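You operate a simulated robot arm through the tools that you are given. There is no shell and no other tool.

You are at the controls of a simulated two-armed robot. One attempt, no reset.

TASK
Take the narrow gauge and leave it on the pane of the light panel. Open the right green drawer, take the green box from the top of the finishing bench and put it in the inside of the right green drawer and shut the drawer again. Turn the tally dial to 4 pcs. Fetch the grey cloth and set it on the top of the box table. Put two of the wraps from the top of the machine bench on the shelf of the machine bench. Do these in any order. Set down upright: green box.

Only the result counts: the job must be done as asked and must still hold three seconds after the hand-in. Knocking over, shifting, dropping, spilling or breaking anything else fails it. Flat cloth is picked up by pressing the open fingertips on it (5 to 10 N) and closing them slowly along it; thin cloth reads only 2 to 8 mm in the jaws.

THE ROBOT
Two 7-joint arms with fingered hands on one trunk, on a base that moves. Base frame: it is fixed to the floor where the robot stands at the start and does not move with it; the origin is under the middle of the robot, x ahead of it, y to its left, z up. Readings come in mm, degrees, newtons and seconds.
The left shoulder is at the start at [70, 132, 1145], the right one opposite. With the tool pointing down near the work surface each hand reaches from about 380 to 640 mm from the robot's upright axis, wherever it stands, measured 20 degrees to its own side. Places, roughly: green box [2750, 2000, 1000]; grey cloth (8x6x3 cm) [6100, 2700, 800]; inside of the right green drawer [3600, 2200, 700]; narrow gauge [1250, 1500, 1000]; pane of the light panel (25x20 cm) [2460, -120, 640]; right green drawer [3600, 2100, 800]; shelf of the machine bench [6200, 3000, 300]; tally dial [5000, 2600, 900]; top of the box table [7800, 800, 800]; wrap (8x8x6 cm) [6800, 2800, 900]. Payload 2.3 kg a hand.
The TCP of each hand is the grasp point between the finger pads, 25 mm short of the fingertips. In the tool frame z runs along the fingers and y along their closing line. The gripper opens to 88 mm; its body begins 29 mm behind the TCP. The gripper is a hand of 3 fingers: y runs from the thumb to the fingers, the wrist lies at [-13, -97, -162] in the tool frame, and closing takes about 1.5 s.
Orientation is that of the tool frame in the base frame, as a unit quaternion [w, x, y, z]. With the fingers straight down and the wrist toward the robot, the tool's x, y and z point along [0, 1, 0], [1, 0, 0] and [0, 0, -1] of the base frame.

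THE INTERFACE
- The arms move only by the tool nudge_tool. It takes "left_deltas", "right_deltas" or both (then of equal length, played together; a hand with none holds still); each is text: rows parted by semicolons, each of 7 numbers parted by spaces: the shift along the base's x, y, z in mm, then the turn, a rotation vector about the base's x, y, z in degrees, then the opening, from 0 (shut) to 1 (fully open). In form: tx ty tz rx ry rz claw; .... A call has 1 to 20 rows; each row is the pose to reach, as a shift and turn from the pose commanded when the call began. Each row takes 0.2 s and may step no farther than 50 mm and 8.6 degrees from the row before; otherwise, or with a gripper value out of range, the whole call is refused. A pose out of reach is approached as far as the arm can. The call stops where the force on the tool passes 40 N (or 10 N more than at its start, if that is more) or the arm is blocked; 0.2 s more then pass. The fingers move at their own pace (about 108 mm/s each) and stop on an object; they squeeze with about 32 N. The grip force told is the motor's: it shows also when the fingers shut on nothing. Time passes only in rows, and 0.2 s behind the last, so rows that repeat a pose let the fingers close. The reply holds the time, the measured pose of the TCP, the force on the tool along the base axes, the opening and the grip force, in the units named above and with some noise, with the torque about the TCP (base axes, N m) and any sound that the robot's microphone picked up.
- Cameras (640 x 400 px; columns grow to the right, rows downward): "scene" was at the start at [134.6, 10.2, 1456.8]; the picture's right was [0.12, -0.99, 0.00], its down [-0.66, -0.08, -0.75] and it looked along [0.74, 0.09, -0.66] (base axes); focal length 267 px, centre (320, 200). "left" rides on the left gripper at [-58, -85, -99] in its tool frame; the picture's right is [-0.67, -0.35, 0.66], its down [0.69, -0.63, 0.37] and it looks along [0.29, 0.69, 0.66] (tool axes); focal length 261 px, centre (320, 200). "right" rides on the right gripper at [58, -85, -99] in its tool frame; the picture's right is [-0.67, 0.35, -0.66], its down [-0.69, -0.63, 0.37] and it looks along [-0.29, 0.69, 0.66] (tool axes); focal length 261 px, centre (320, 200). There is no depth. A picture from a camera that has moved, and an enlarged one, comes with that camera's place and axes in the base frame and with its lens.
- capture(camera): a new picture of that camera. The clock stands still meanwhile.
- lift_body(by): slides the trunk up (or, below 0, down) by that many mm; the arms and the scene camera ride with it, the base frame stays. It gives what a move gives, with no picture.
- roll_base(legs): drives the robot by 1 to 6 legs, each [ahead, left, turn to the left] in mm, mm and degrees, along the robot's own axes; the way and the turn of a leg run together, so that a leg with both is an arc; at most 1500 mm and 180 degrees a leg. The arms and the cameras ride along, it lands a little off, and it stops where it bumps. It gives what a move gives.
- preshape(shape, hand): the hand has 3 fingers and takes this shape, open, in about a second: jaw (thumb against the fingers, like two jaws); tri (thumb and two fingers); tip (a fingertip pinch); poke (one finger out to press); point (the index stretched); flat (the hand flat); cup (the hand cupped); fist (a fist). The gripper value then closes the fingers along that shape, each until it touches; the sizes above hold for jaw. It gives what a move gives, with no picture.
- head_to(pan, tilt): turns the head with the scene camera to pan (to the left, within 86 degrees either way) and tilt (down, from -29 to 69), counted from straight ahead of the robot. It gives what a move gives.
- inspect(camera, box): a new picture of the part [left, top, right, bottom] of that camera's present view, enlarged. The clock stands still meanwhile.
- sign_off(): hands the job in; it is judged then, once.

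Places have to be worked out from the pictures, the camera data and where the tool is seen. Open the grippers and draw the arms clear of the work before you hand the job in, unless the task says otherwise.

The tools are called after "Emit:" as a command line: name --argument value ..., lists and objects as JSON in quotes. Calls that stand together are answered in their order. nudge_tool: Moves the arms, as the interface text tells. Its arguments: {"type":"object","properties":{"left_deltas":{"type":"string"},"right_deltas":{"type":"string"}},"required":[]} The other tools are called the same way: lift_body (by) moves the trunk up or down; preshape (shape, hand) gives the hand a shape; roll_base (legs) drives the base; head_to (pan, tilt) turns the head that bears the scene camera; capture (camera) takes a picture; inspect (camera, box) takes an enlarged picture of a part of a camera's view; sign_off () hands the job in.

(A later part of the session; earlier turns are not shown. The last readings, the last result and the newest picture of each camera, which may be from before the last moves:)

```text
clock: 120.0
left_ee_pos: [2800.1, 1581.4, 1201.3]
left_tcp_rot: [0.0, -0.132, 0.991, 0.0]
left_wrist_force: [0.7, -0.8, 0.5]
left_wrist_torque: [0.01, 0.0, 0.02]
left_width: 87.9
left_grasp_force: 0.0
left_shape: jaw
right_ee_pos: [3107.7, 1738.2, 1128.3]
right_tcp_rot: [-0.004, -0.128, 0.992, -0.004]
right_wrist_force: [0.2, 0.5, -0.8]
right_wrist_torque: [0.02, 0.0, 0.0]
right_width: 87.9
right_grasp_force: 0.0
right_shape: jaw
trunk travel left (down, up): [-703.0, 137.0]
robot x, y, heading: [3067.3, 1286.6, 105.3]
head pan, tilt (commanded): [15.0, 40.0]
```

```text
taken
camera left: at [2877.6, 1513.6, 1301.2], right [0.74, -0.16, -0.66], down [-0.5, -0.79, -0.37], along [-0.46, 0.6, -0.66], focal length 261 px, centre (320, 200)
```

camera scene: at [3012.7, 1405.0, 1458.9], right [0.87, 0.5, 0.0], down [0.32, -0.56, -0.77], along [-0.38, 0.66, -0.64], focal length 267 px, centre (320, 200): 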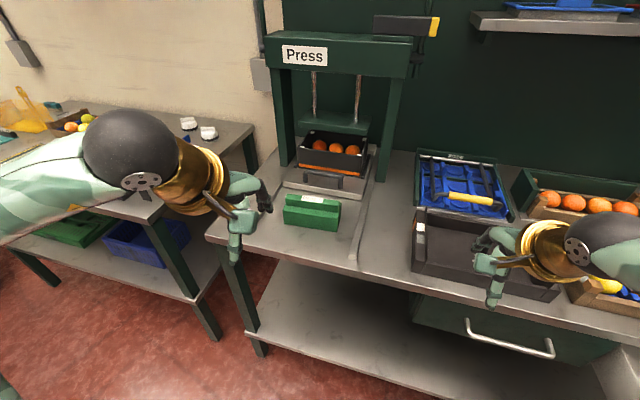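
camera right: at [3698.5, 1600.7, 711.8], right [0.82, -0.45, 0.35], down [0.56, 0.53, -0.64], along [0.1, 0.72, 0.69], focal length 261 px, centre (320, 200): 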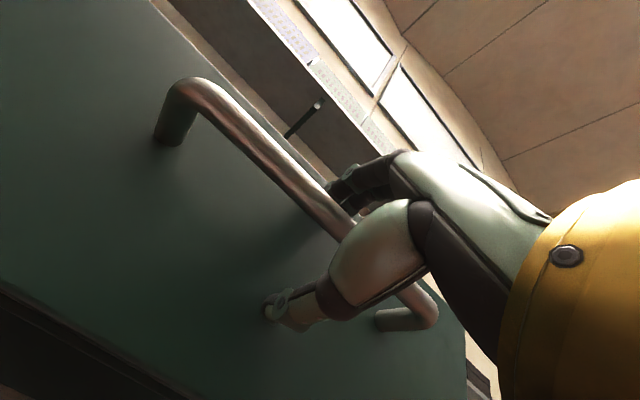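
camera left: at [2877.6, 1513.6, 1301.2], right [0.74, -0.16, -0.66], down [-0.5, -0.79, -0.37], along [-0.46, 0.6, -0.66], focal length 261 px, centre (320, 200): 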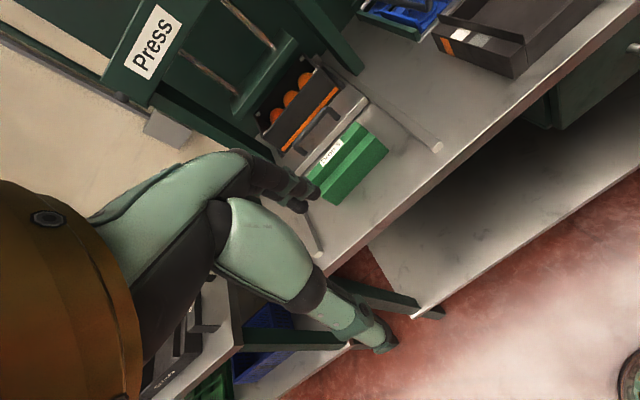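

Emit:
inspect --camera "scene" --box '[250, 160, 390, 250]'

Emit:
inspect --camera "left" --box '[290, 100, 418, 220]'

```text
4.44 times, centred on (320, 205) of scene
camera zoom: at [3012.7, 1405.0, 1458.9], right [0.87, 0.5, 0.0], down [0.32, -0.56, -0.77], along [-0.38, 0.66, -0.64], focal length 1188 px, centre (320, 178)
```

zoom: 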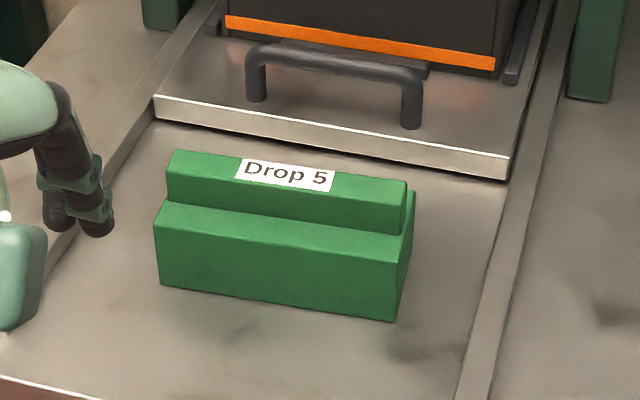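

```text
3.33 times, centred on (354, 160) of left
camera zoom: at [2877.6, 1513.6, 1301.2], right [0.74, -0.16, -0.66], down [-0.5, -0.79, -0.37], along [-0.46, 0.6, -0.66], focal length 869 px, centre (207, 333)
```

zoom: 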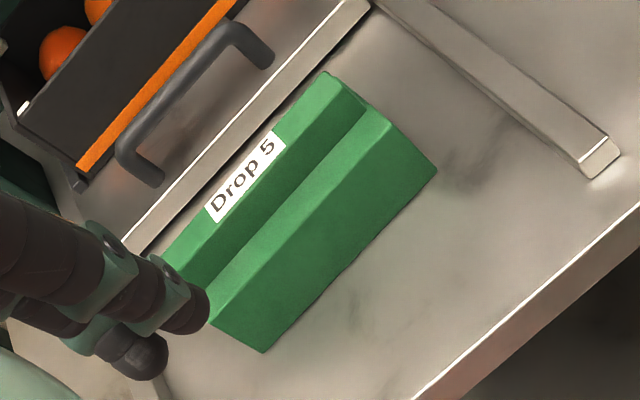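

The green box has a narrower grip ridge on top, at about (2707, 1902, 963), length ~160 mm along the bench. I move 115 mm ahead and bring the left hand over it.

Emit:
roll_base --legs '[[115, 0, 0]]'

Emit:
capture --camera "left"

```text
clock: 121.2
left_ee_pos: [2770.8, 1688.7, 1202.4]
left_tcp_rot: [0.0, -0.132, 0.991, 0.0]
left_wrist_force: [0.3, 0.0, 0.4]
left_wrist_torque: [0.0, -0.03, -0.03]
left_width: 87.9
left_grasp_force: 0.0
left_shape: jaw
right_ee_pos: [3078.4, 1845.1, 1128.5]
right_tcp_rot: [-0.005, -0.128, 0.992, -0.003]
right_wrist_force: [-0.1, -0.1, -0.4]
right_wrist_torque: [0.0, -0.02, 0.01]
right_width: 87.8
right_grasp_force: 0.1
right_shape: jaw
trunk travel left (down, up): [-703.0, 137.0]
robot x, y, heading: [3039.4, 1392.8, 105.2]
head pan, tilt (commanded): [15.0, 40.0]
```

```text
taken
camera left: at [2848.5, 1620.8, 1302.0], right [0.74, -0.16, -0.66], down [-0.5, -0.79, -0.37], along [-0.46, 0.6, -0.66], focal length 261 px, centre (320, 200)
```

left: 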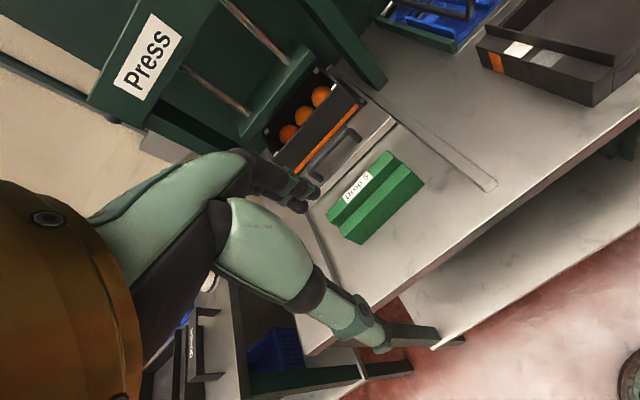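

I move the left hand to hover about 100 mm above the ridge.

Emit:
nudge_tool --left_deltas "-11 35 -24 0 0 0 1; -21 70 -47 0 0 0 1; -32 105 -71 0 0 0 1; -43 140 -95 0 0 0 1; -53 175 -118 0 0 0 1; -64 208 -142 0 0 0 1; -64 208 -142 0 0 0 1"

Emit:
capture --camera "left"

Emit:
inspect --camera "scene" --box '[240, 110, 400, 230]'

```text
clock: 122.8
left_ee_pos: [2706.5, 1899.0, 1060.3]
left_tcp_rot: [0.0, -0.131, 0.991, 0.0]
left_wrist_force: [-0.1, 1.6, -0.4]
left_wrist_torque: [0.03, -0.02, 0.02]
left_width: 87.6
left_grasp_force: 0.1
left_shape: jaw
right_ee_pos: [3078.7, 1846.8, 1127.5]
right_tcp_rot: [-0.005, -0.128, 0.992, -0.003]
right_wrist_force: [0.3, -0.3, 0.4]
right_wrist_torque: [-0.01, 0.01, -0.03]
right_width: 87.7
right_grasp_force: 0.0
right_shape: jaw
trunk travel left (down, up): [-703.0, 137.0]
robot x, y, heading: [3036.8, 1396.0, 105.3]
head pan, tilt (commanded): [15.0, 40.0]
```

```text
taken
camera left: at [2784.5, 1831.3, 1160.9], right [0.74, -0.16, -0.66], down [-0.5, -0.79, -0.37], along [-0.46, 0.6, -0.66], focal length 261 px, centre (320, 200)
```

left: 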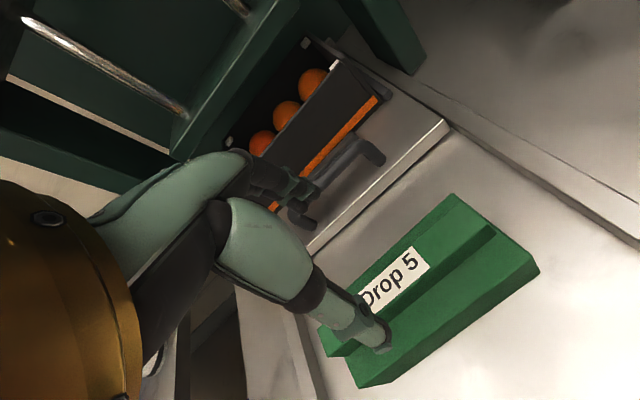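

```text
3.33 times, centred on (320, 170) of scene
camera zoom: at [2982.7, 1514.6, 1458.9], right [0.86, 0.5, 0.0], down [0.32, -0.56, -0.77], along [-0.38, 0.66, -0.64], focal length 891 px, centre (320, 300)
```

zoom: 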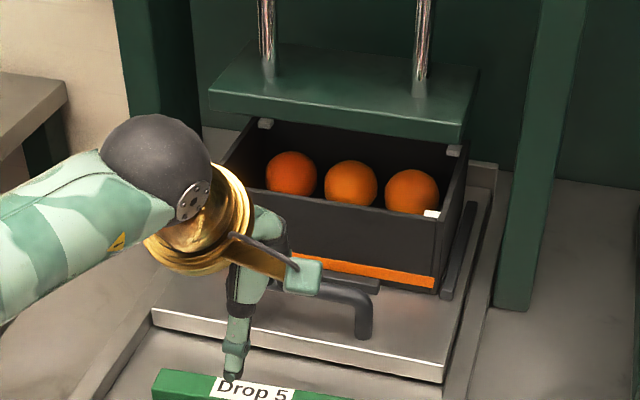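

Ridge appears ~37 mm thick, centred near (2705.6, 1900). I zoom to determine the step height before descending.

Emit:
inspect --camera "left" --box '[310, 180, 560, 395]'

Emit:
head_to --pan 18 --tilt 55

Emit:
capture --camera "scene"

```text
1.86 times, centred on (435, 288) of left
camera zoom: at [2784.5, 1831.3, 1160.9], right [0.74, -0.16, -0.66], down [-0.5, -0.79, -0.37], along [-0.46, 0.6, -0.66], focal length 485 px, centre (106, 37)
```

zoom: 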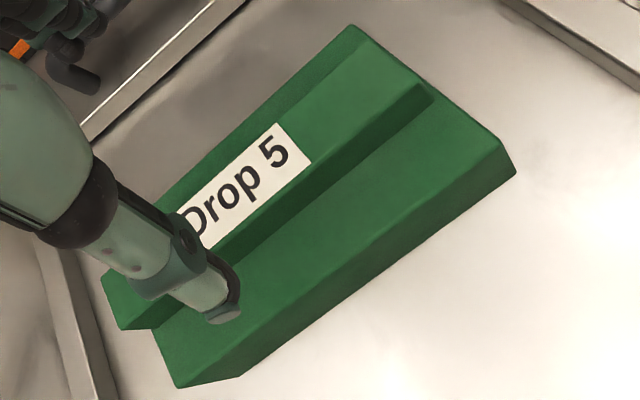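

```text
clock: 123.5
left_ee_pos: [2707.3, 1899.2, 1062.1]
left_tcp_rot: [0.0, -0.133, 0.991, 0.001]
left_wrist_force: [0.0, -0.5, 0.6]
left_wrist_torque: [-0.01, -0.04, -0.02]
left_width: 88.0
left_grasp_force: 0.0
left_shape: jaw
right_ee_pos: [3078.1, 1847.8, 1126.7]
right_tcp_rot: [-0.004, -0.128, 0.992, -0.005]
right_wrist_force: [0.1, -0.4, -0.9]
right_wrist_torque: [0.0, 0.02, 0.01]
right_width: 87.6
right_grasp_force: 0.0
right_shape: jaw
trunk travel left (down, up): [-703.0, 137.0]
robot x, y, heading: [3036.7, 1389.3, 105.3]
head pan, tilt (commanded): [18.0, 55.0]
```

```text
taken
camera scene: at [2986.0, 1502.1, 1438.2], right [0.84, 0.55, 0.0], down [0.45, -0.69, -0.57], along [-0.31, 0.48, -0.82], focal length 267 px, centre (320, 200)
```

scene: 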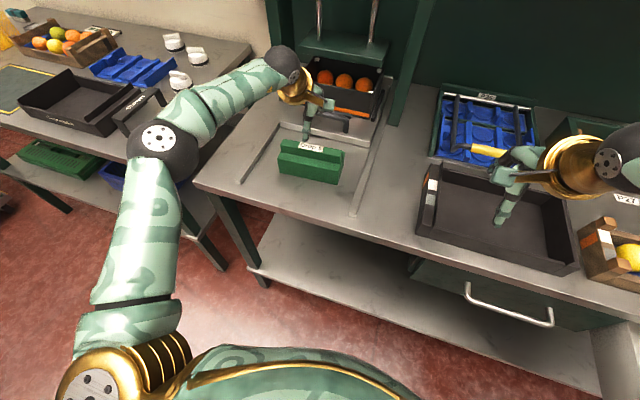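

Ridge ~37 mm thick and ~19 mm high above the steps (top z≈965, step z≈946). I pre-close to ~65 mm and descend so the fingertips stop just above the steps.

Emit:
nudge_tool --left_deltas "-1 1 -20 0 0 0 0.75; -1 1 -45 0 0 0 0.75; -1 1 -65 0 0 0 0.75; -1 1 -78 0 0 0 0.75; -1 1 -84 0 0 0 0.75; -1 1 -84 0 0 0 0.75"

Emit:
capture --camera "left"

Emit:
inspect --camera "scene" --box '[250, 80, 378, 200]'

```text
clock: 124.9
left_ee_pos: [2707.0, 1897.4, 978.8]
left_tcp_rot: [0.0, -0.132, 0.991, 0.003]
left_wrist_force: [0.7, -0.4, 16.4]
left_wrist_torque: [-0.79, -0.24, 0.0]
left_width: 67.6
left_grasp_force: 0.0
left_shape: jaw
right_ee_pos: [3080.5, 1844.3, 1129.3]
right_tcp_rot: [-0.004, -0.127, 0.992, -0.003]
right_wrist_force: [-0.2, -0.2, -0.1]
right_wrist_torque: [-0.01, 0.01, -0.01]
right_width: 87.6
right_grasp_force: 0.0
right_shape: jaw
trunk travel left (down, up): [-703.0, 137.0]
robot x, y, heading: [3036.8, 1396.7, 105.5]
head pan, tilt (commanded): [18.0, 55.0]
```

```text
taken
camera left: at [2785.1, 1829.2, 1077.5], right [0.74, -0.16, -0.66], down [-0.5, -0.79, -0.37], along [-0.46, 0.6, -0.66], focal length 261 px, centre (320, 200)
```

left: 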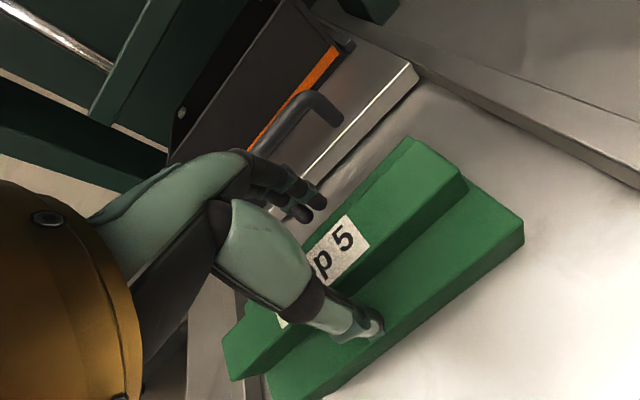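

```text
3.33 times, centred on (314, 140) of scene
camera zoom: at [2988.6, 1498.3, 1438.8], right [0.84, 0.55, 0.0], down [0.45, -0.68, -0.58], along [-0.32, 0.48, -0.82], focal length 891 px, centre (340, 400)
```

zoom: 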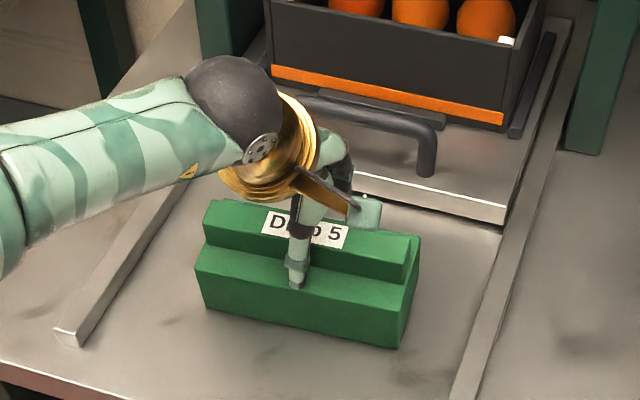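

The thumb has touched the front step (16 N), so I raise 6 mm and look closer at the ridge geometry.

Emit:
nudge_tool --left_deltas "0 0 6 0 0 0 0.75; 0 0 8 0 0 0 0.75; 0 0 8 0 0 0 0.75"

Emit:
inspect --camera "scene" --box '[280, 110, 344, 160]'

Emit:
inspect --camera "left" --box '[220, 120, 540, 320]'

```text
clock: 125.7
left_ee_pos: [2705.3, 1900.2, 983.1]
left_tcp_rot: [0.0, -0.132, 0.991, 0.0]
left_wrist_force: [-0.8, 0.6, -0.1]
left_wrist_torque: [0.03, 0.0, -0.02]
left_width: 65.8
left_grasp_force: 0.2
left_shape: jaw
right_ee_pos: [3078.6, 1847.4, 1129.1]
right_tcp_rot: [-0.004, -0.128, 0.992, -0.005]
right_wrist_force: [0.0, -0.5, 0.0]
right_wrist_torque: [-0.01, -0.02, -0.01]
right_width: 87.6
right_grasp_force: 0.1
right_shape: jaw
trunk travel left (down, up): [-703.0, 137.0]
robot x, y, heading: [3039.8, 1393.5, 104.9]
head pan, tilt (commanded): [18.0, 55.0]
```

```text
8.00 times, centred on (312, 135) of scene
camera zoom: at [2986.3, 1501.8, 1438.1], right [0.84, 0.55, 0.0], down [0.45, -0.69, -0.57], along [-0.31, 0.48, -0.82], focal length 2139 px, centre (384, 720)
```

zoom: 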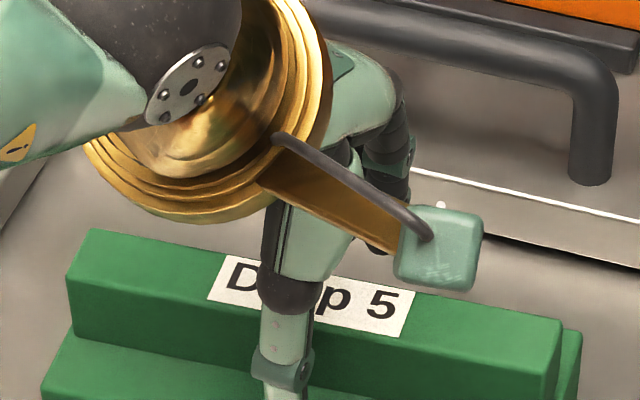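

```text
2.00 times, centred on (380, 220) of left
camera zoom: at [2782.5, 1831.6, 1083.1], right [0.74, -0.16, -0.66], down [-0.5, -0.79, -0.37], along [-0.46, 0.6, -0.66], focal length 521 px, centre (200, 160)
```

zoom: 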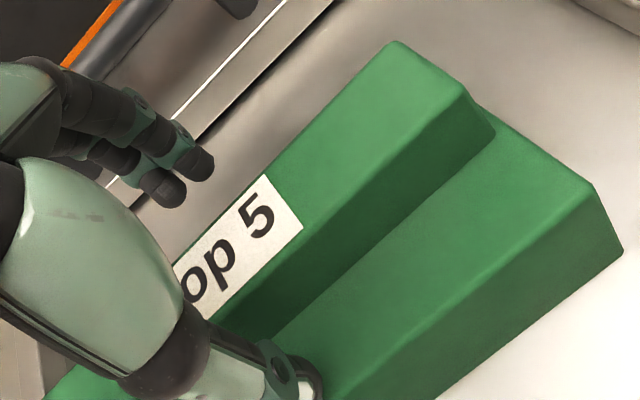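

Clear geometry now: ridge v 1119–1143 (24 mm thick), top z≈973, steps z≈952. I shift 4 mm toward me, lower 3 mm, and close.

Emit:
nudge_tool --left_deltas "1 -4 -2 0 0 0 0.75; 1 -4 -3 0 0 0 0.6; 1 -4 -3 0 0 0 0.45; 1 -4 -3 0 0 0 0.3; 1 -4 -3 0 0 0 0.15; 1 -4 -3 0 0 0 0; 1 -4 -3 0 0 0 0; 1 -4 -3 0 0 0 0"

Emit:
capture --camera "left"

```text
clock: 127.5
left_ee_pos: [2705.3, 1895.1, 983.1]
left_tcp_rot: [0.0, -0.132, 0.991, 0.001]
left_wrist_force: [-2.0, 0.7, 6.9]
left_wrist_torque: [0.25, -0.01, 0.1]
left_width: 20.1
left_grasp_force: 31.9
left_shape: jaw
right_ee_pos: [3078.2, 1846.3, 1127.1]
right_tcp_rot: [-0.004, -0.128, 0.992, -0.003]
right_wrist_force: [-0.5, 0.7, -0.3]
right_wrist_torque: [0.01, 0.0, 0.01]
right_width: 87.6
right_grasp_force: 0.1
right_shape: jaw
trunk travel left (down, up): [-703.0, 137.0]
robot x, y, heading: [3039.5, 1396.0, 105.2]
head pan, tilt (commanded): [18.0, 55.0]
```

```text
taken
camera left: at [2783.7, 1827.0, 1080.8], right [0.74, -0.16, -0.66], down [-0.5, -0.79, -0.37], along [-0.46, 0.6, -0.66], focal length 261 px, centre (320, 200)
```

left: 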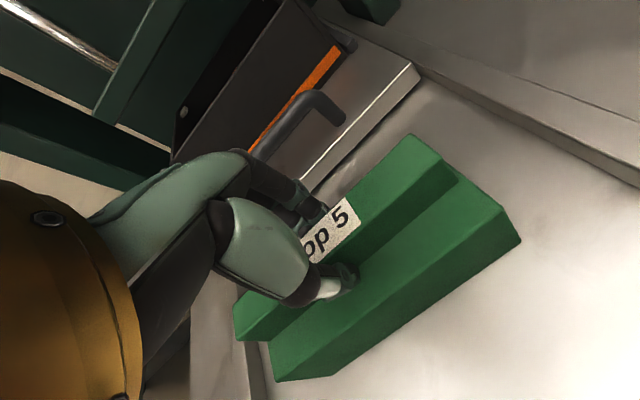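

Ridge gripped (20 mm, 32 N). I lift slowly by 40 mm and check that the box hangs level.

Emit:
nudge_tool --left_deltas "0 0 5 0 0 0 0; 0 0 12 0 0 0 0; 0 0 20 0 0 0 0; 0 0 30 0 0 0 0; 0 0 40 0 0 0 0; 0 0 40 0 0 0 0"

Emit:
capture --camera "left"

Emit:
inspect --camera "scene" --box '[220, 70, 380, 200]'

```text
clock: 128.9
left_ee_pos: [2705.8, 1897.7, 1018.7]
left_tcp_rot: [0.0, -0.133, 0.991, -0.001]
left_wrist_force: [-0.5, -0.4, -3.2]
left_wrist_torque: [0.02, 0.03, 0.0]
left_width: 19.1
left_grasp_force: 32.3
left_shape: jaw
right_ee_pos: [3077.6, 1847.6, 1127.0]
right_tcp_rot: [-0.002, -0.127, 0.992, -0.005]
right_wrist_force: [-0.2, -0.1, -0.3]
right_wrist_torque: [0.03, 0.03, -0.03]
right_width: 87.5
right_grasp_force: 0.0
right_shape: jaw
trunk travel left (down, up): [-703.0, 137.0]
robot x, y, heading: [3036.9, 1395.9, 105.3]
head pan, tilt (commanded): [18.0, 55.0]
```

```text
taken
camera left: at [2783.2, 1830.0, 1118.6], right [0.74, -0.16, -0.65], down [-0.5, -0.79, -0.37], along [-0.46, 0.6, -0.66], focal length 261 px, centre (320, 200)
```

left: 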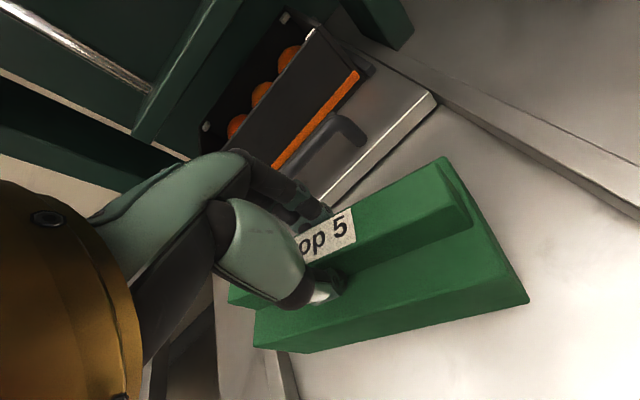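

```text
3.08 times, centred on (300, 135) of scene
camera zoom: at [2985.4, 1503.1, 1438.0], right [0.84, 0.55, 0.0], down [0.45, -0.69, -0.57], along [-0.31, 0.48, -0.82], focal length 823 px, centre (382, 400)
```

zoom: 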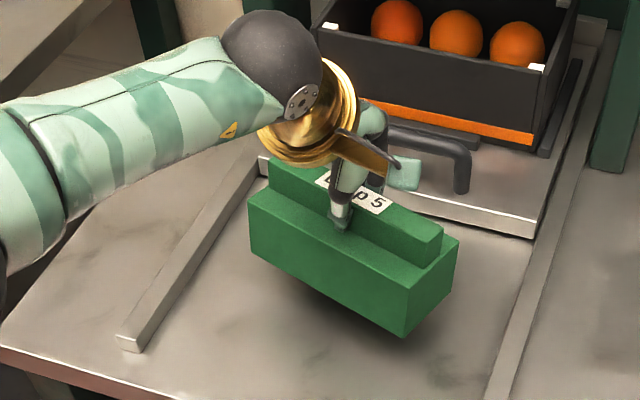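

The box swings right-end-down: its centre of mass lies right of my grip. I set it back down gently and will re-grip further right.

Emit:
nudge_tool --left_deltas "0 0 -4 0 0 0 0; 0 0 -8 0 0 0 0; 0 0 -12 0 0 0 0; 0 0 -16 0 0 0 0; 0 0 -20 0 0 0 0; 0 0 -24 0 0 0 0; 0 0 -28 0 0 0 0; 0 0 -32 0 0 0 0; 0 0 -36 0 0 0 0; 0 0 -39 0 0 0 0; 0 0 -39 0 0 0 0"

Emit:
capture --camera "left"

Emit:
inspect --camera "scene" --box '[220, 70, 380, 200]'

```text
clock: 131.3
left_ee_pos: [2706.4, 1895.2, 983.5]
left_tcp_rot: [0.0, -0.132, 0.991, 0.001]
left_wrist_force: [-2.1, -0.2, 3.9]
left_wrist_torque: [0.12, 0.01, 0.04]
left_width: 18.9
left_grasp_force: 32.3
left_shape: jaw
right_ee_pos: [3077.2, 1846.4, 1128.5]
right_tcp_rot: [-0.004, -0.128, 0.992, -0.004]
right_wrist_force: [-0.1, 0.8, 0.6]
right_wrist_torque: [0.01, -0.01, 0.01]
right_width: 87.7
right_grasp_force: 0.0
right_shape: jaw
trunk travel left (down, up): [-703.0, 137.0]
robot x, y, heading: [3038.6, 1391.1, 105.1]
head pan, tilt (commanded): [18.0, 55.0]
```

```text
taken
camera left: at [2782.9, 1827.9, 1082.1], right [0.74, -0.16, -0.66], down [-0.5, -0.79, -0.37], along [-0.46, 0.6, -0.66], focal length 261 px, centre (320, 200)
```

left: 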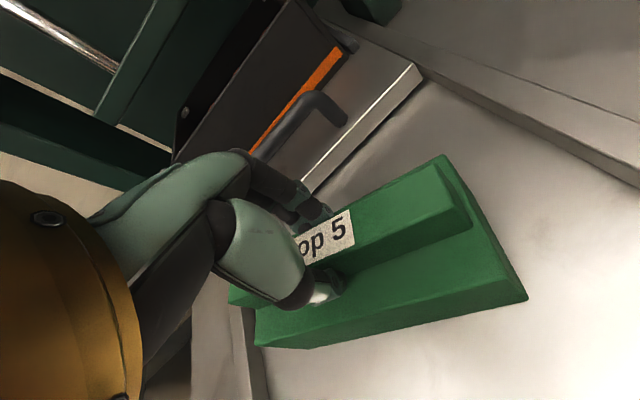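

```text
3.08 times, centred on (300, 135) of scene
camera zoom: at [2985.9, 1500.3, 1438.4], right [0.84, 0.55, 0.0], down [0.45, -0.68, -0.57], along [-0.31, 0.48, -0.82], focal length 823 px, centre (382, 400)
```

zoom: 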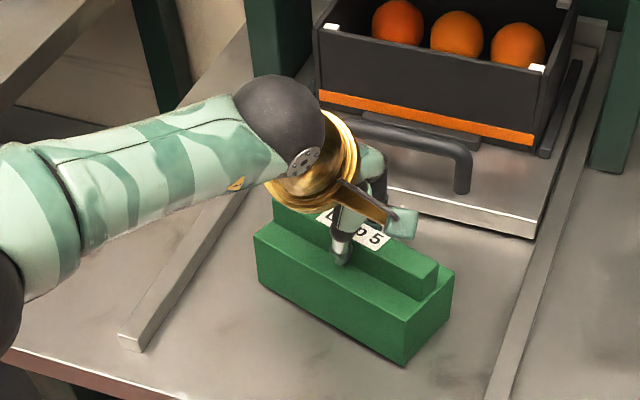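

It is actually level but yawed ~20° in the grip (it rests flat on the bench again). That's acceptable; I lift again and check that it stays stable.

Emit:
nudge_tool --left_deltas "0 0 8 0 0 0 0; 0 0 20 0 0 0 0; 0 0 40 0 0 0 0; 0 0 65 0 0 0 0; 0 0 95 0 0 0 0; 0 0 95 0 0 0 0; 0 0 95 0 0 0 0; 0 0 95 0 0 0 0"

Emit:
capture --camera "left"

Emit:
inspect --camera "scene" --box '[220, 50, 380, 180]'

```text
clock: 133.1
left_ee_pos: [2707.0, 1896.3, 1075.8]
left_tcp_rot: [0.001, -0.132, 0.991, 0.0]
left_wrist_force: [1.4, 0.0, -2.8]
left_wrist_torque: [0.03, -0.02, -0.01]
left_width: 19.1
left_grasp_force: 32.2
left_shape: jaw
right_ee_pos: [3077.1, 1847.7, 1128.1]
right_tcp_rot: [-0.003, -0.127, 0.992, -0.004]
right_wrist_force: [0.3, 0.2, -1.2]
right_wrist_torque: [0.03, 0.03, 0.0]
right_width: 87.7
right_grasp_force: 0.0
right_shape: jaw
trunk travel left (down, up): [-703.0, 137.0]
robot x, y, heading: [3038.1, 1392.7, 105.3]
head pan, tilt (commanded): [18.0, 55.0]
```

```text
taken
camera left: at [2784.6, 1828.9, 1175.3], right [0.74, -0.16, -0.65], down [-0.5, -0.79, -0.37], along [-0.46, 0.6, -0.66], focal length 261 px, centre (320, 200)
```

left: 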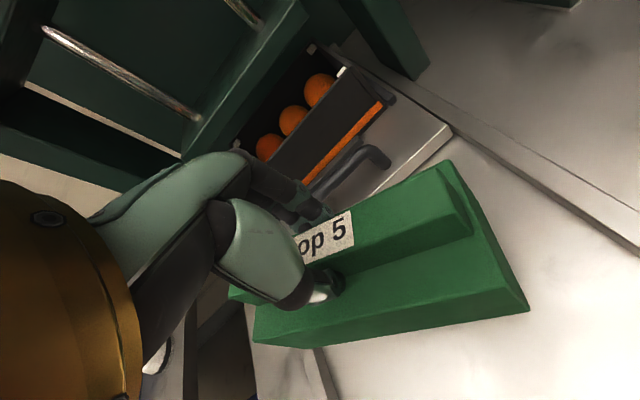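

```text
3.08 times, centred on (300, 115) of scene
camera zoom: at [2985.6, 1502.8, 1438.1], right [0.84, 0.55, 0.0], down [0.45, -0.69, -0.57], along [-0.31, 0.48, -0.82], focal length 823 px, centre (382, 462)
```

zoom: 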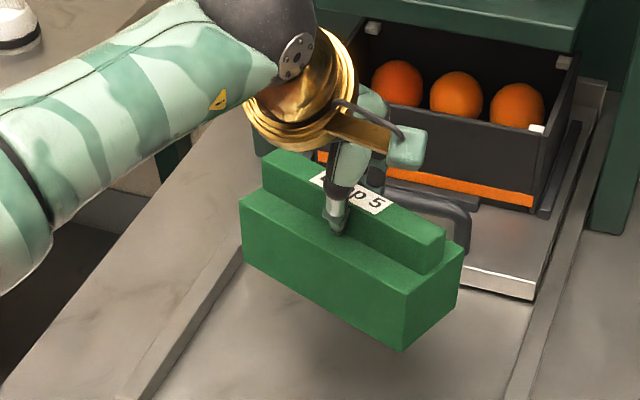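

The grip is stable with the box level. I retract the arm and back away from the bench.

Emit:
nudge_tool --left_deltas "8 -25 20 0 0 0 0; 16 -52 40 0 0 0 0; 25 -80 60 0 0 0 0; 33 -108 80 0 0 0 0; 42 -136 95 0 0 0 0; 50 -164 110 0 0 0 0; 57 -188 120 0 0 0 0; 64 -208 125 0 0 0 0; 64 -208 125 0 0 0 0"

Emit:
roll_base --legs '[[-400, 0, 0]]'

Emit:
capture --camera "left"

```text
clock: 135.1
left_ee_pos: [2770.0, 1689.0, 1202.9]
left_tcp_rot: [0.0, -0.132, 0.991, -0.001]
left_wrist_force: [-1.1, 0.3, -2.9]
left_wrist_torque: [0.03, -0.01, 0.02]
left_width: 18.7
left_grasp_force: 31.7
left_shape: jaw
right_ee_pos: [3078.1, 1849.0, 1128.1]
right_tcp_rot: [-0.004, -0.128, 0.992, -0.004]
right_wrist_force: [-0.2, 0.4, 0.2]
right_wrist_torque: [0.0, 0.02, -0.04]
right_width: 87.8
right_grasp_force: 0.1
right_shape: jaw
trunk travel left (down, up): [-703.0, 137.0]
robot x, y, heading: [3037.6, 1398.6, 105.2]
head pan, tilt (commanded): [18.0, 55.0]
```

```text
clock: 137.7
left_ee_pos: [2876.3, 1296.0, 1202.0]
left_tcp_rot: [0.0, -0.133, 0.991, -0.001]
left_wrist_force: [-1.2, 0.2, -2.2]
left_wrist_torque: [-0.01, -0.01, -0.01]
left_width: 18.6
left_grasp_force: 31.6
left_shape: jaw
right_ee_pos: [3183.7, 1456.1, 1126.4]
right_tcp_rot: [-0.002, -0.129, 0.992, -0.006]
right_wrist_force: [0.7, 0.4, 0.3]
right_wrist_torque: [-0.02, 0.0, -0.01]
right_width: 87.8
right_grasp_force: 0.1
right_shape: jaw
trunk travel left (down, up): [-703.0, 137.0]
robot x, y, heading: [3144.1, 999.1, 105.0]
head pan, tilt (commanded): [18.0, 55.0]
```

```text
taken
camera left: at [2953.1, 1228.3, 1302.1], right [0.74, -0.16, -0.65], down [-0.5, -0.79, -0.36], along [-0.46, 0.59, -0.66], focal length 261 px, centre (320, 200)
```

left: 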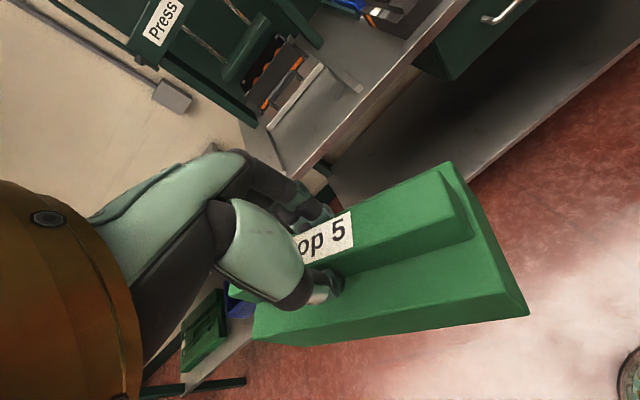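

Now I strafe right ~930 mm to stand in front of the open drawer, offset for the left hand.

Emit:
roll_base --legs '[[0, -930, 0]]'

Emit:
head_to --pan 12 --tilt 48

Emit:
capture --camera "scene"

Emit:
capture --camera "left"

```text
clock: 142.6
left_ee_pos: [3786.8, 1534.1, 1201.7]
left_tcp_rot: [0.0, -0.122, 0.992, -0.001]
left_wrist_force: [0.5, 0.2, -2.4]
left_wrist_torque: [-0.01, -0.03, -0.01]
left_width: 18.7
left_grasp_force: 32.0
left_shape: jaw
right_ee_pos: [4099.4, 1687.5, 1127.2]
right_tcp_rot: [-0.003, -0.118, 0.993, -0.004]
right_wrist_force: [0.6, -0.5, -0.7]
right_wrist_torque: [0.0, 0.04, 0.0]
right_width: 87.6
right_grasp_force: 0.0
right_shape: jaw
trunk travel left (down, up): [-703.0, 137.0]
robot x, y, heading: [4048.4, 1234.7, 103.9]
head pan, tilt (commanded): [18.0, 55.0]
```

```text
clock: 143.2
left_ee_pos: [3787.9, 1536.1, 1202.2]
left_tcp_rot: [0.0, -0.122, 0.993, 0.0]
left_wrist_force: [0.2, -0.1, -2.4]
left_wrist_torque: [0.0, -0.03, -0.01]
left_width: 18.6
left_grasp_force: 32.0
left_shape: jaw
right_ee_pos: [4099.4, 1688.0, 1126.4]
right_tcp_rot: [-0.003, -0.118, 0.993, -0.005]
right_wrist_force: [0.6, -0.1, -0.5]
right_wrist_torque: [0.02, 0.03, 0.03]
right_width: 87.4
right_grasp_force: 0.1
right_shape: jaw
trunk travel left (down, up): [-703.0, 137.0]
robot x, y, heading: [4046.8, 1231.9, 104.1]
head pan, tilt (commanded): [12.0, 48.0]
```

```text
taken
camera scene: at [4003.8, 1354.6, 1447.3], right [0.9, 0.44, 0.0], down [0.33, -0.67, -0.67], along [-0.29, 0.6, -0.74], focal length 267 px, centre (320, 200)
```

scene: 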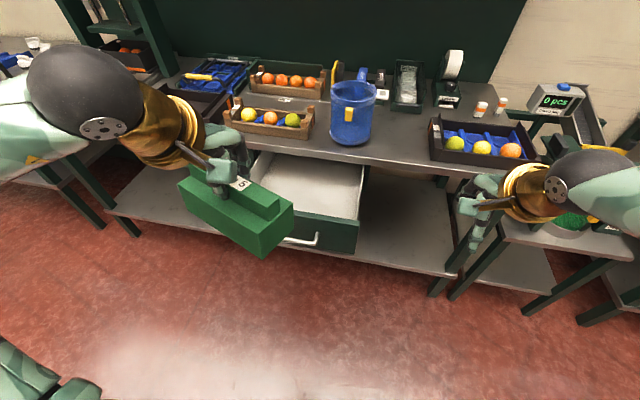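

```text
taken
camera left: at [3863.6, 1466.0, 1302.5], right [0.73, -0.18, -0.65], down [-0.51, -0.78, -0.37], along [-0.44, 0.6, -0.66], focal length 261 px, centre (320, 200)
```

left: 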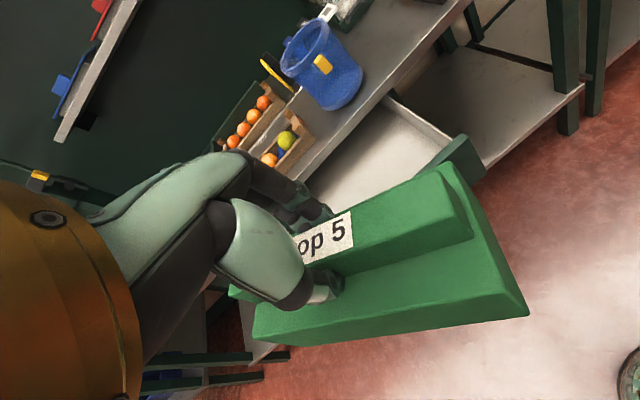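

The drawer spans u≈3837–4236, interior open v≈745–970. I correct heading 1°, advance 130 mm, and lower the trunk 150 mm.

Emit:
roll_base --legs '[[0, 0, 1], [130, 0, 0]]'

Emit:
lift_body --by -150

Emit:
capture --camera "scene"

```text
clock: 144.9
left_ee_pos: [3748.5, 1653.3, 1203.9]
left_tcp_rot: [0.0, -0.131, 0.991, 0.001]
left_wrist_force: [-1.1, 0.2, -1.9]
left_wrist_torque: [0.05, -0.02, 0.02]
left_width: 18.9
left_grasp_force: 32.6
left_shape: jaw
right_ee_pos: [4057.7, 1811.9, 1128.2]
right_tcp_rot: [-0.003, -0.126, 0.992, -0.004]
right_wrist_force: [-0.3, 0.5, 0.3]
right_wrist_torque: [0.01, 0.0, 0.01]
right_width: 87.7
right_grasp_force: 0.0
right_shape: jaw
trunk travel left (down, up): [-703.0, 137.0]
robot x, y, heading: [4020.7, 1360.2, 105.0]
head pan, tilt (commanded): [12.0, 48.0]
```

```text
clock: 146.6
left_ee_pos: [3747.2, 1655.2, 1052.8]
left_tcp_rot: [0.001, -0.131, 0.991, -0.001]
left_wrist_force: [0.2, 0.9, -3.3]
left_wrist_torque: [0.02, -0.02, 0.0]
left_width: 18.6
left_grasp_force: 32.0
left_shape: jaw
right_ee_pos: [4057.4, 1814.0, 977.6]
right_tcp_rot: [-0.003, -0.127, 0.992, -0.005]
right_wrist_force: [0.6, -0.5, -0.3]
right_wrist_torque: [-0.02, 0.01, -0.01]
right_width: 87.7
right_grasp_force: 0.1
right_shape: jaw
trunk travel left (down, up): [-553.0, 287.0]
robot x, y, heading: [4020.5, 1361.1, 104.8]
head pan, tilt (commanded): [12.0, 48.0]
```

```text
taken
camera scene: at [3968.1, 1479.1, 1297.3], right [0.89, 0.45, 0.0], down [0.34, -0.66, -0.67], along [-0.3, 0.6, -0.74], focal length 267 px, centre (320, 200)
```

scene: 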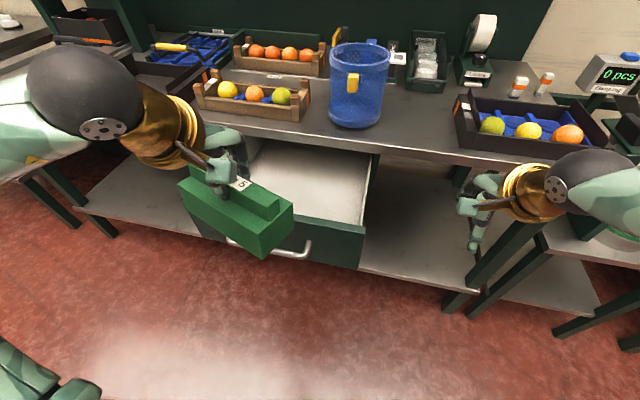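

I zoom into the drawer to verify its walls and floor from here.

Emit:
inspect --camera "scene" --box '[180, 120, 400, 280]'

```text
2.50 times, centred on (290, 200) of scene
camera zoom: at [3968.1, 1479.1, 1297.3], right [0.89, 0.45, 0.0], down [0.34, -0.66, -0.67], along [-0.3, 0.6, -0.74], focal length 668 px, centre (395, 200)
```

zoom: 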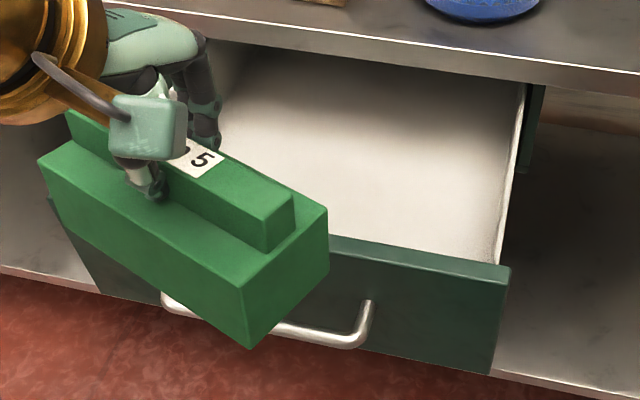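

Drawer geometry confirmed. I carry the box over the drawer at TCP z≈1003 (box bottom ≈ 920, above the 860 front wall).

Emit:
nudge_tool --left_deltas "-12 36 -8 0 0 0 0; -23 72 -16 0 0 0 0; -35 108 -24 0 0 0 0; -46 144 -32 0 0 0 0; -58 180 -41 0 0 0 0; -69 215 -50 0 0 0 0; -69 215 -50 0 0 0 0"

Emit:
inspect --camera "scene" --box '[180, 90, 400, 260]'

Emit:
capture --camera "left"

```text
clock: 148.2
left_ee_pos: [3681.0, 1860.2, 1002.4]
left_tcp_rot: [0.0, -0.13, 0.991, -0.001]
left_wrist_force: [0.2, -0.9, -2.6]
left_wrist_torque: [0.0, -0.02, 0.01]
left_width: 18.6
left_grasp_force: 32.1
left_shape: jaw
left hand out of reach, approached as far as the arm can: row 6, 7
right_ee_pos: [4056.5, 1813.2, 978.4]
right_tcp_rot: [-0.002, -0.127, 0.992, -0.005]
right_wrist_force: [-0.9, 0.7, -0.6]
right_wrist_torque: [-0.03, -0.01, 0.0]
right_width: 87.4
right_grasp_force: 0.0
right_shape: jaw
trunk travel left (down, up): [-553.0, 287.0]
robot x, y, heading: [4016.0, 1356.8, 105.1]
head pan, tilt (commanded): [12.0, 48.0]
```

```text
2.35 times, centred on (290, 175) of scene
camera zoom: at [3967.5, 1478.4, 1297.4], right [0.89, 0.46, 0.0], down [0.34, -0.66, -0.67], along [-0.3, 0.6, -0.74], focal length 629 px, centre (391, 259)
```

zoom: 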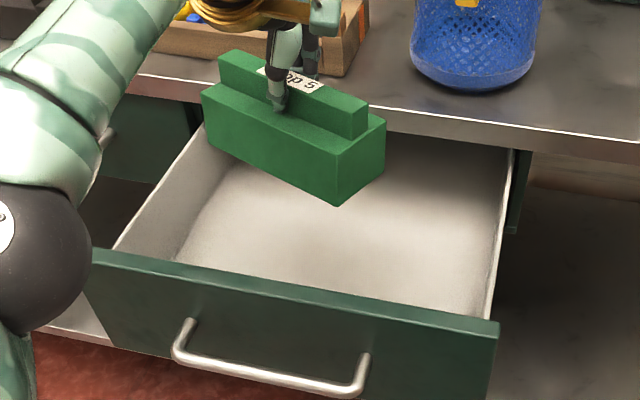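

```text
taken
camera left: at [3758.2, 1792.8, 1102.1], right [0.74, -0.16, -0.65], down [-0.5, -0.79, -0.37], along [-0.45, 0.6, -0.66], focal length 261 px, centre (320, 200)
```

left: 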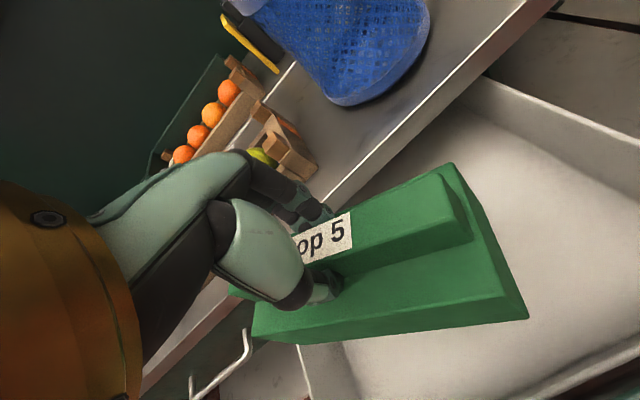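

The box is above the drawer, clear of the bench edge. I lower it in stages.

Emit:
nudge_tool --left_deltas "0 0 -35 0 0 0 0; 0 0 -70 0 0 0 0; 0 0 -105 0 0 0 0; 0 0 -135 0 0 0 0; 0 0 -155 0 0 0 0; 0 0 -165 0 0 0 0; 0 0 -165 0 0 0 0"

Emit:
inspect --camera "scene" --box '[180, 90, 400, 260]'

Emit:
capture --camera "left"

```text
clock: 149.8
left_ee_pos: [3679.6, 1861.0, 835.1]
left_tcp_rot: [0.001, -0.131, 0.991, -0.001]
left_wrist_force: [0.3, 0.1, -3.0]
left_wrist_torque: [0.03, -0.01, -0.02]
left_width: 18.4
left_grasp_force: 32.0
left_shape: jaw
right_ee_pos: [4058.2, 1815.2, 977.3]
right_tcp_rot: [-0.003, -0.127, 0.992, -0.005]
right_wrist_force: [-0.5, 0.0, -0.3]
right_wrist_torque: [0.0, 0.01, 0.02]
right_width: 87.6
right_grasp_force: 0.1
right_shape: jaw
trunk travel left (down, up): [-553.0, 287.0]
robot x, y, heading: [4017.0, 1361.6, 105.1]
head pan, tilt (commanded): [12.0, 48.0]
```

```text
2.35 times, centred on (290, 175) of scene
camera zoom: at [3967.9, 1479.6, 1297.3], right [0.89, 0.45, 0.0], down [0.34, -0.66, -0.67], along [-0.3, 0.6, -0.74], focal length 629 px, centre (391, 259)
```

zoom: 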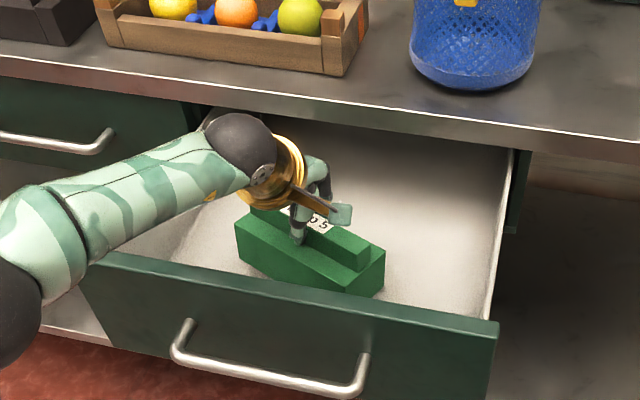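

```text
taken
camera left: at [3757.6, 1793.8, 935.7], right [0.74, -0.16, -0.65], down [-0.5, -0.79, -0.37], along [-0.46, 0.6, -0.66], focal length 261 px, centre (320, 200)
```

left: 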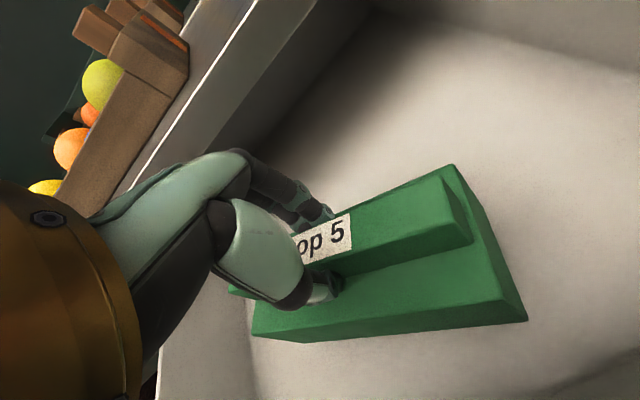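

The box is inside the drawer just above its floor. I lower in small steps until contact.

Emit:
nudge_tool --left_deltas "0 0 -5 0 0 0 0; 0 0 -10 0 0 0 0; 0 0 -14 0 0 0 0; 0 0 -17 0 0 0 0; 0 0 -17 0 0 0 0"

```text
clock: 151.0
left_ee_pos: [3680.1, 1861.2, 818.6]
left_tcp_rot: [0.001, -0.131, 0.991, 0.0]
left_wrist_force: [-1.9, -0.4, 0.6]
left_wrist_torque: [0.08, 0.03, 0.04]
left_width: 18.5
left_grasp_force: 31.9
left_shape: jaw
right_ee_pos: [4057.3, 1814.1, 977.2]
right_tcp_rot: [-0.002, -0.127, 0.992, -0.005]
right_wrist_force: [-0.5, -0.1, -0.8]
right_wrist_torque: [0.03, -0.01, 0.03]
right_width: 87.8
right_grasp_force: 0.1
right_shape: jaw
trunk travel left (down, up): [-553.0, 287.0]
robot x, y, heading: [4013.6, 1359.4, 105.0]
head pan, tilt (commanded): [12.0, 48.0]
```

The weight has just come off (force −3 → +0.6 N). I press 2 mm further to confirm, then release and rise.

Emit:
nudge_tool --left_deltas "0 0 -1.5 0 0 0 0; 0 0 -2.5 0 0 0 0; 0 0 -2.5 0 0 0 0"

```text
clock: 151.8
left_ee_pos: [3680.9, 1858.3, 817.4]
left_tcp_rot: [-0.001, -0.131, 0.991, 0.002]
left_wrist_force: [-3.7, -1.5, 7.1]
left_wrist_torque: [0.16, 0.08, 0.06]
left_width: 18.8
left_grasp_force: 32.1
left_shape: jaw
right_ee_pos: [4057.2, 1812.1, 978.7]
right_tcp_rot: [-0.003, -0.128, 0.992, -0.004]
right_wrist_force: [-0.5, -0.2, 0.4]
right_wrist_torque: [0.0, -0.02, 0.01]
right_width: 87.6
right_grasp_force: 0.0
right_shape: jaw
trunk travel left (down, up): [-553.0, 287.0]
robot x, y, heading: [4018.6, 1357.8, 105.0]
head pan, tilt (commanded): [12.0, 48.0]
```

Box is on the drawer floor. I open the fingers and rise straight up out of the drawer.

Emit:
nudge_tool --left_deltas "0 0 2 0 0 0 0; 0 0 3 0 0 0 0.2; 0 0 3 0 0 0 0.4; 0 0 3 0 0 0 0.6; 0 0 3 0 0 0 0.75; 0 0 10 0 0 0 0.75; 0 0 30 0 0 0 0.75; 0 0 65 0 0 0 0.75; 0 0 105 0 0 0 0.75; 0 0 145 0 0 0 0.75; 0 0 185 0 0 0 0.75; 0 0 185 0 0 0 0.75"

Emit:
inspect --camera "scene" --box '[180, 90, 400, 260]'

```text
clock: 154.4
left_ee_pos: [3683.3, 1860.0, 1001.6]
left_tcp_rot: [0.001, -0.13, 0.992, -0.001]
left_wrist_force: [-0.2, 0.2, -0.4]
left_wrist_torque: [0.0, 0.02, 0.01]
left_width: 65.4
left_grasp_force: 0.0
left_shape: jaw
right_ee_pos: [4056.1, 1814.6, 977.3]
right_tcp_rot: [-0.003, -0.127, 0.992, -0.005]
right_wrist_force: [1.0, 0.3, 0.3]
right_wrist_torque: [0.02, -0.01, -0.02]
right_width: 87.7
right_grasp_force: 0.1
right_shape: jaw
trunk travel left (down, up): [-553.0, 287.0]
robot x, y, heading: [4013.5, 1357.7, 105.2]
head pan, tilt (commanded): [12.0, 48.0]
```

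```text
2.35 times, centred on (290, 175) of scene
camera zoom: at [3967.9, 1479.0, 1297.3], right [0.89, 0.45, 0.0], down [0.34, -0.66, -0.67], along [-0.3, 0.6, -0.74], focal length 629 px, centre (391, 259)
```

zoom: 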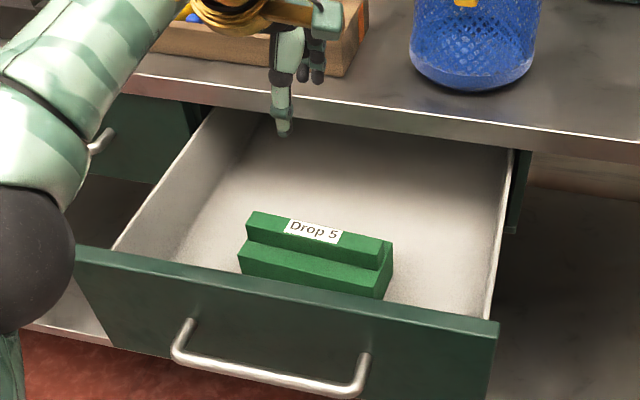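

The box stands upright in the drawer. I draw the left hand back over the front wall, then back the base away to prepare for pushing the drawer shut.

Emit:
nudge_tool --left_deltas "0 0 15 0 0 0 0.75; 11 -35 15 0 0 0 0.75; 21 -70 15 0 0 0 0.75; 32 -105 15 0 0 0 0.75; 43 -140 15 0 0 0 0.75; 53 -175 15 0 0 0 0.75; 64 -205 15 0 0 0 0.75; 64 -205 15 0 0 0 0.75"

Emit:
roll_base --legs '[[-200, 0, 0]]'

Emit:
lift_body --by -100

Emit:
preshape --hand "left" --shape "fist"

Emit:
capture --camera "scene"

Emit:
capture --camera "left"

```text
clock: 156.2
left_ee_pos: [3744.6, 1656.1, 1017.0]
left_tcp_rot: [0.0, -0.132, 0.991, -0.001]
left_wrist_force: [-0.1, 0.4, -0.7]
left_wrist_torque: [0.01, -0.01, 0.01]
left_width: 65.7
left_grasp_force: 0.0
left_shape: jaw
right_ee_pos: [4056.9, 1814.0, 976.4]
right_tcp_rot: [-0.003, -0.127, 0.992, -0.005]
right_wrist_force: [0.5, -1.0, -0.1]
right_wrist_torque: [0.0, -0.01, 0.0]
right_width: 87.4
right_grasp_force: 0.0
right_shape: jaw
trunk travel left (down, up): [-553.0, 287.0]
robot x, y, heading: [4020.4, 1360.3, 105.2]
head pan, tilt (commanded): [12.0, 48.0]
```

```text
clock: 157.8
left_ee_pos: [3796.4, 1466.6, 1016.9]
left_tcp_rot: [-0.001, -0.131, 0.991, 0.0]
left_wrist_force: [0.0, 0.5, 0.4]
left_wrist_torque: [-0.02, 0.01, -0.03]
left_width: 65.6
left_grasp_force: 0.1
left_shape: jaw
right_ee_pos: [4107.9, 1625.2, 975.8]
right_tcp_rot: [-0.004, -0.126, 0.992, -0.005]
right_wrist_force: [-0.4, 1.1, 0.4]
right_wrist_torque: [0.0, -0.02, 0.0]
right_width: 87.7
right_grasp_force: 0.1
right_shape: jaw
trunk travel left (down, up): [-553.0, 287.0]
robot x, y, heading: [4068.1, 1171.6, 105.1]
head pan, tilt (commanded): [12.0, 48.0]
```

```text
clock: 159.1
left_ee_pos: [3795.5, 1466.2, 917.9]
left_tcp_rot: [-0.001, -0.131, 0.991, 0.0]
left_wrist_force: [-0.5, 0.2, 0.2]
left_wrist_torque: [0.02, -0.02, -0.03]
left_width: 65.9
left_grasp_force: 0.1
left_shape: jaw
right_ee_pos: [4107.7, 1624.4, 877.0]
right_tcp_rot: [-0.002, -0.128, 0.992, -0.005]
right_wrist_force: [0.2, 0.2, -0.1]
right_wrist_torque: [0.01, 0.02, -0.01]
right_width: 87.5
right_grasp_force: 0.0
right_shape: jaw
trunk travel left (down, up): [-453.0, 387.0]
robot x, y, heading: [4066.5, 1170.0, 104.7]
head pan, tilt (commanded): [12.0, 48.0]
```

```text
clock: 160.0
left_ee_pos: [3797.2, 1465.4, 917.4]
left_tcp_rot: [0.001, -0.13, 0.992, 0.0]
left_wrist_force: [-0.7, 0.1, -0.6]
left_wrist_torque: [0.04, 0.05, 0.03]
left_width: 0.0
left_grasp_force: 0.0
left_shape: fist
right_ee_pos: [4108.3, 1624.2, 877.1]
right_tcp_rot: [-0.004, -0.126, 0.992, -0.005]
right_wrist_force: [-0.6, -0.6, -0.5]
right_wrist_torque: [0.02, 0.01, -0.02]
right_width: 87.6
right_grasp_force: 0.0
right_shape: jaw
trunk travel left (down, up): [-453.0, 387.0]
robot x, y, heading: [4067.4, 1169.3, 104.9]
head pan, tilt (commanded): [12.0, 48.0]
```

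```text
taken
camera scene: at [4019.5, 1289.0, 1197.4], right [0.89, 0.45, 0.0], down [0.34, -0.66, -0.67], along [-0.3, 0.6, -0.74], focal length 267 px, centre (320, 200)
```

scene: 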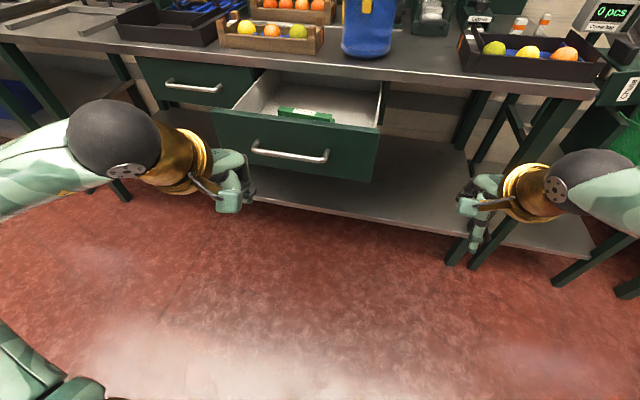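

```text
taken
camera left: at [3873.4, 1397.9, 1017.3], right [0.74, -0.16, -0.66], down [-0.5, -0.79, -0.37], along [-0.46, 0.6, -0.66], focal length 261 px, centre (320, 200)
```

left: 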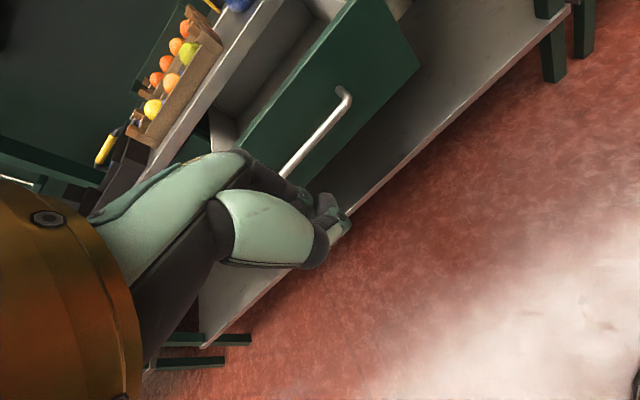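

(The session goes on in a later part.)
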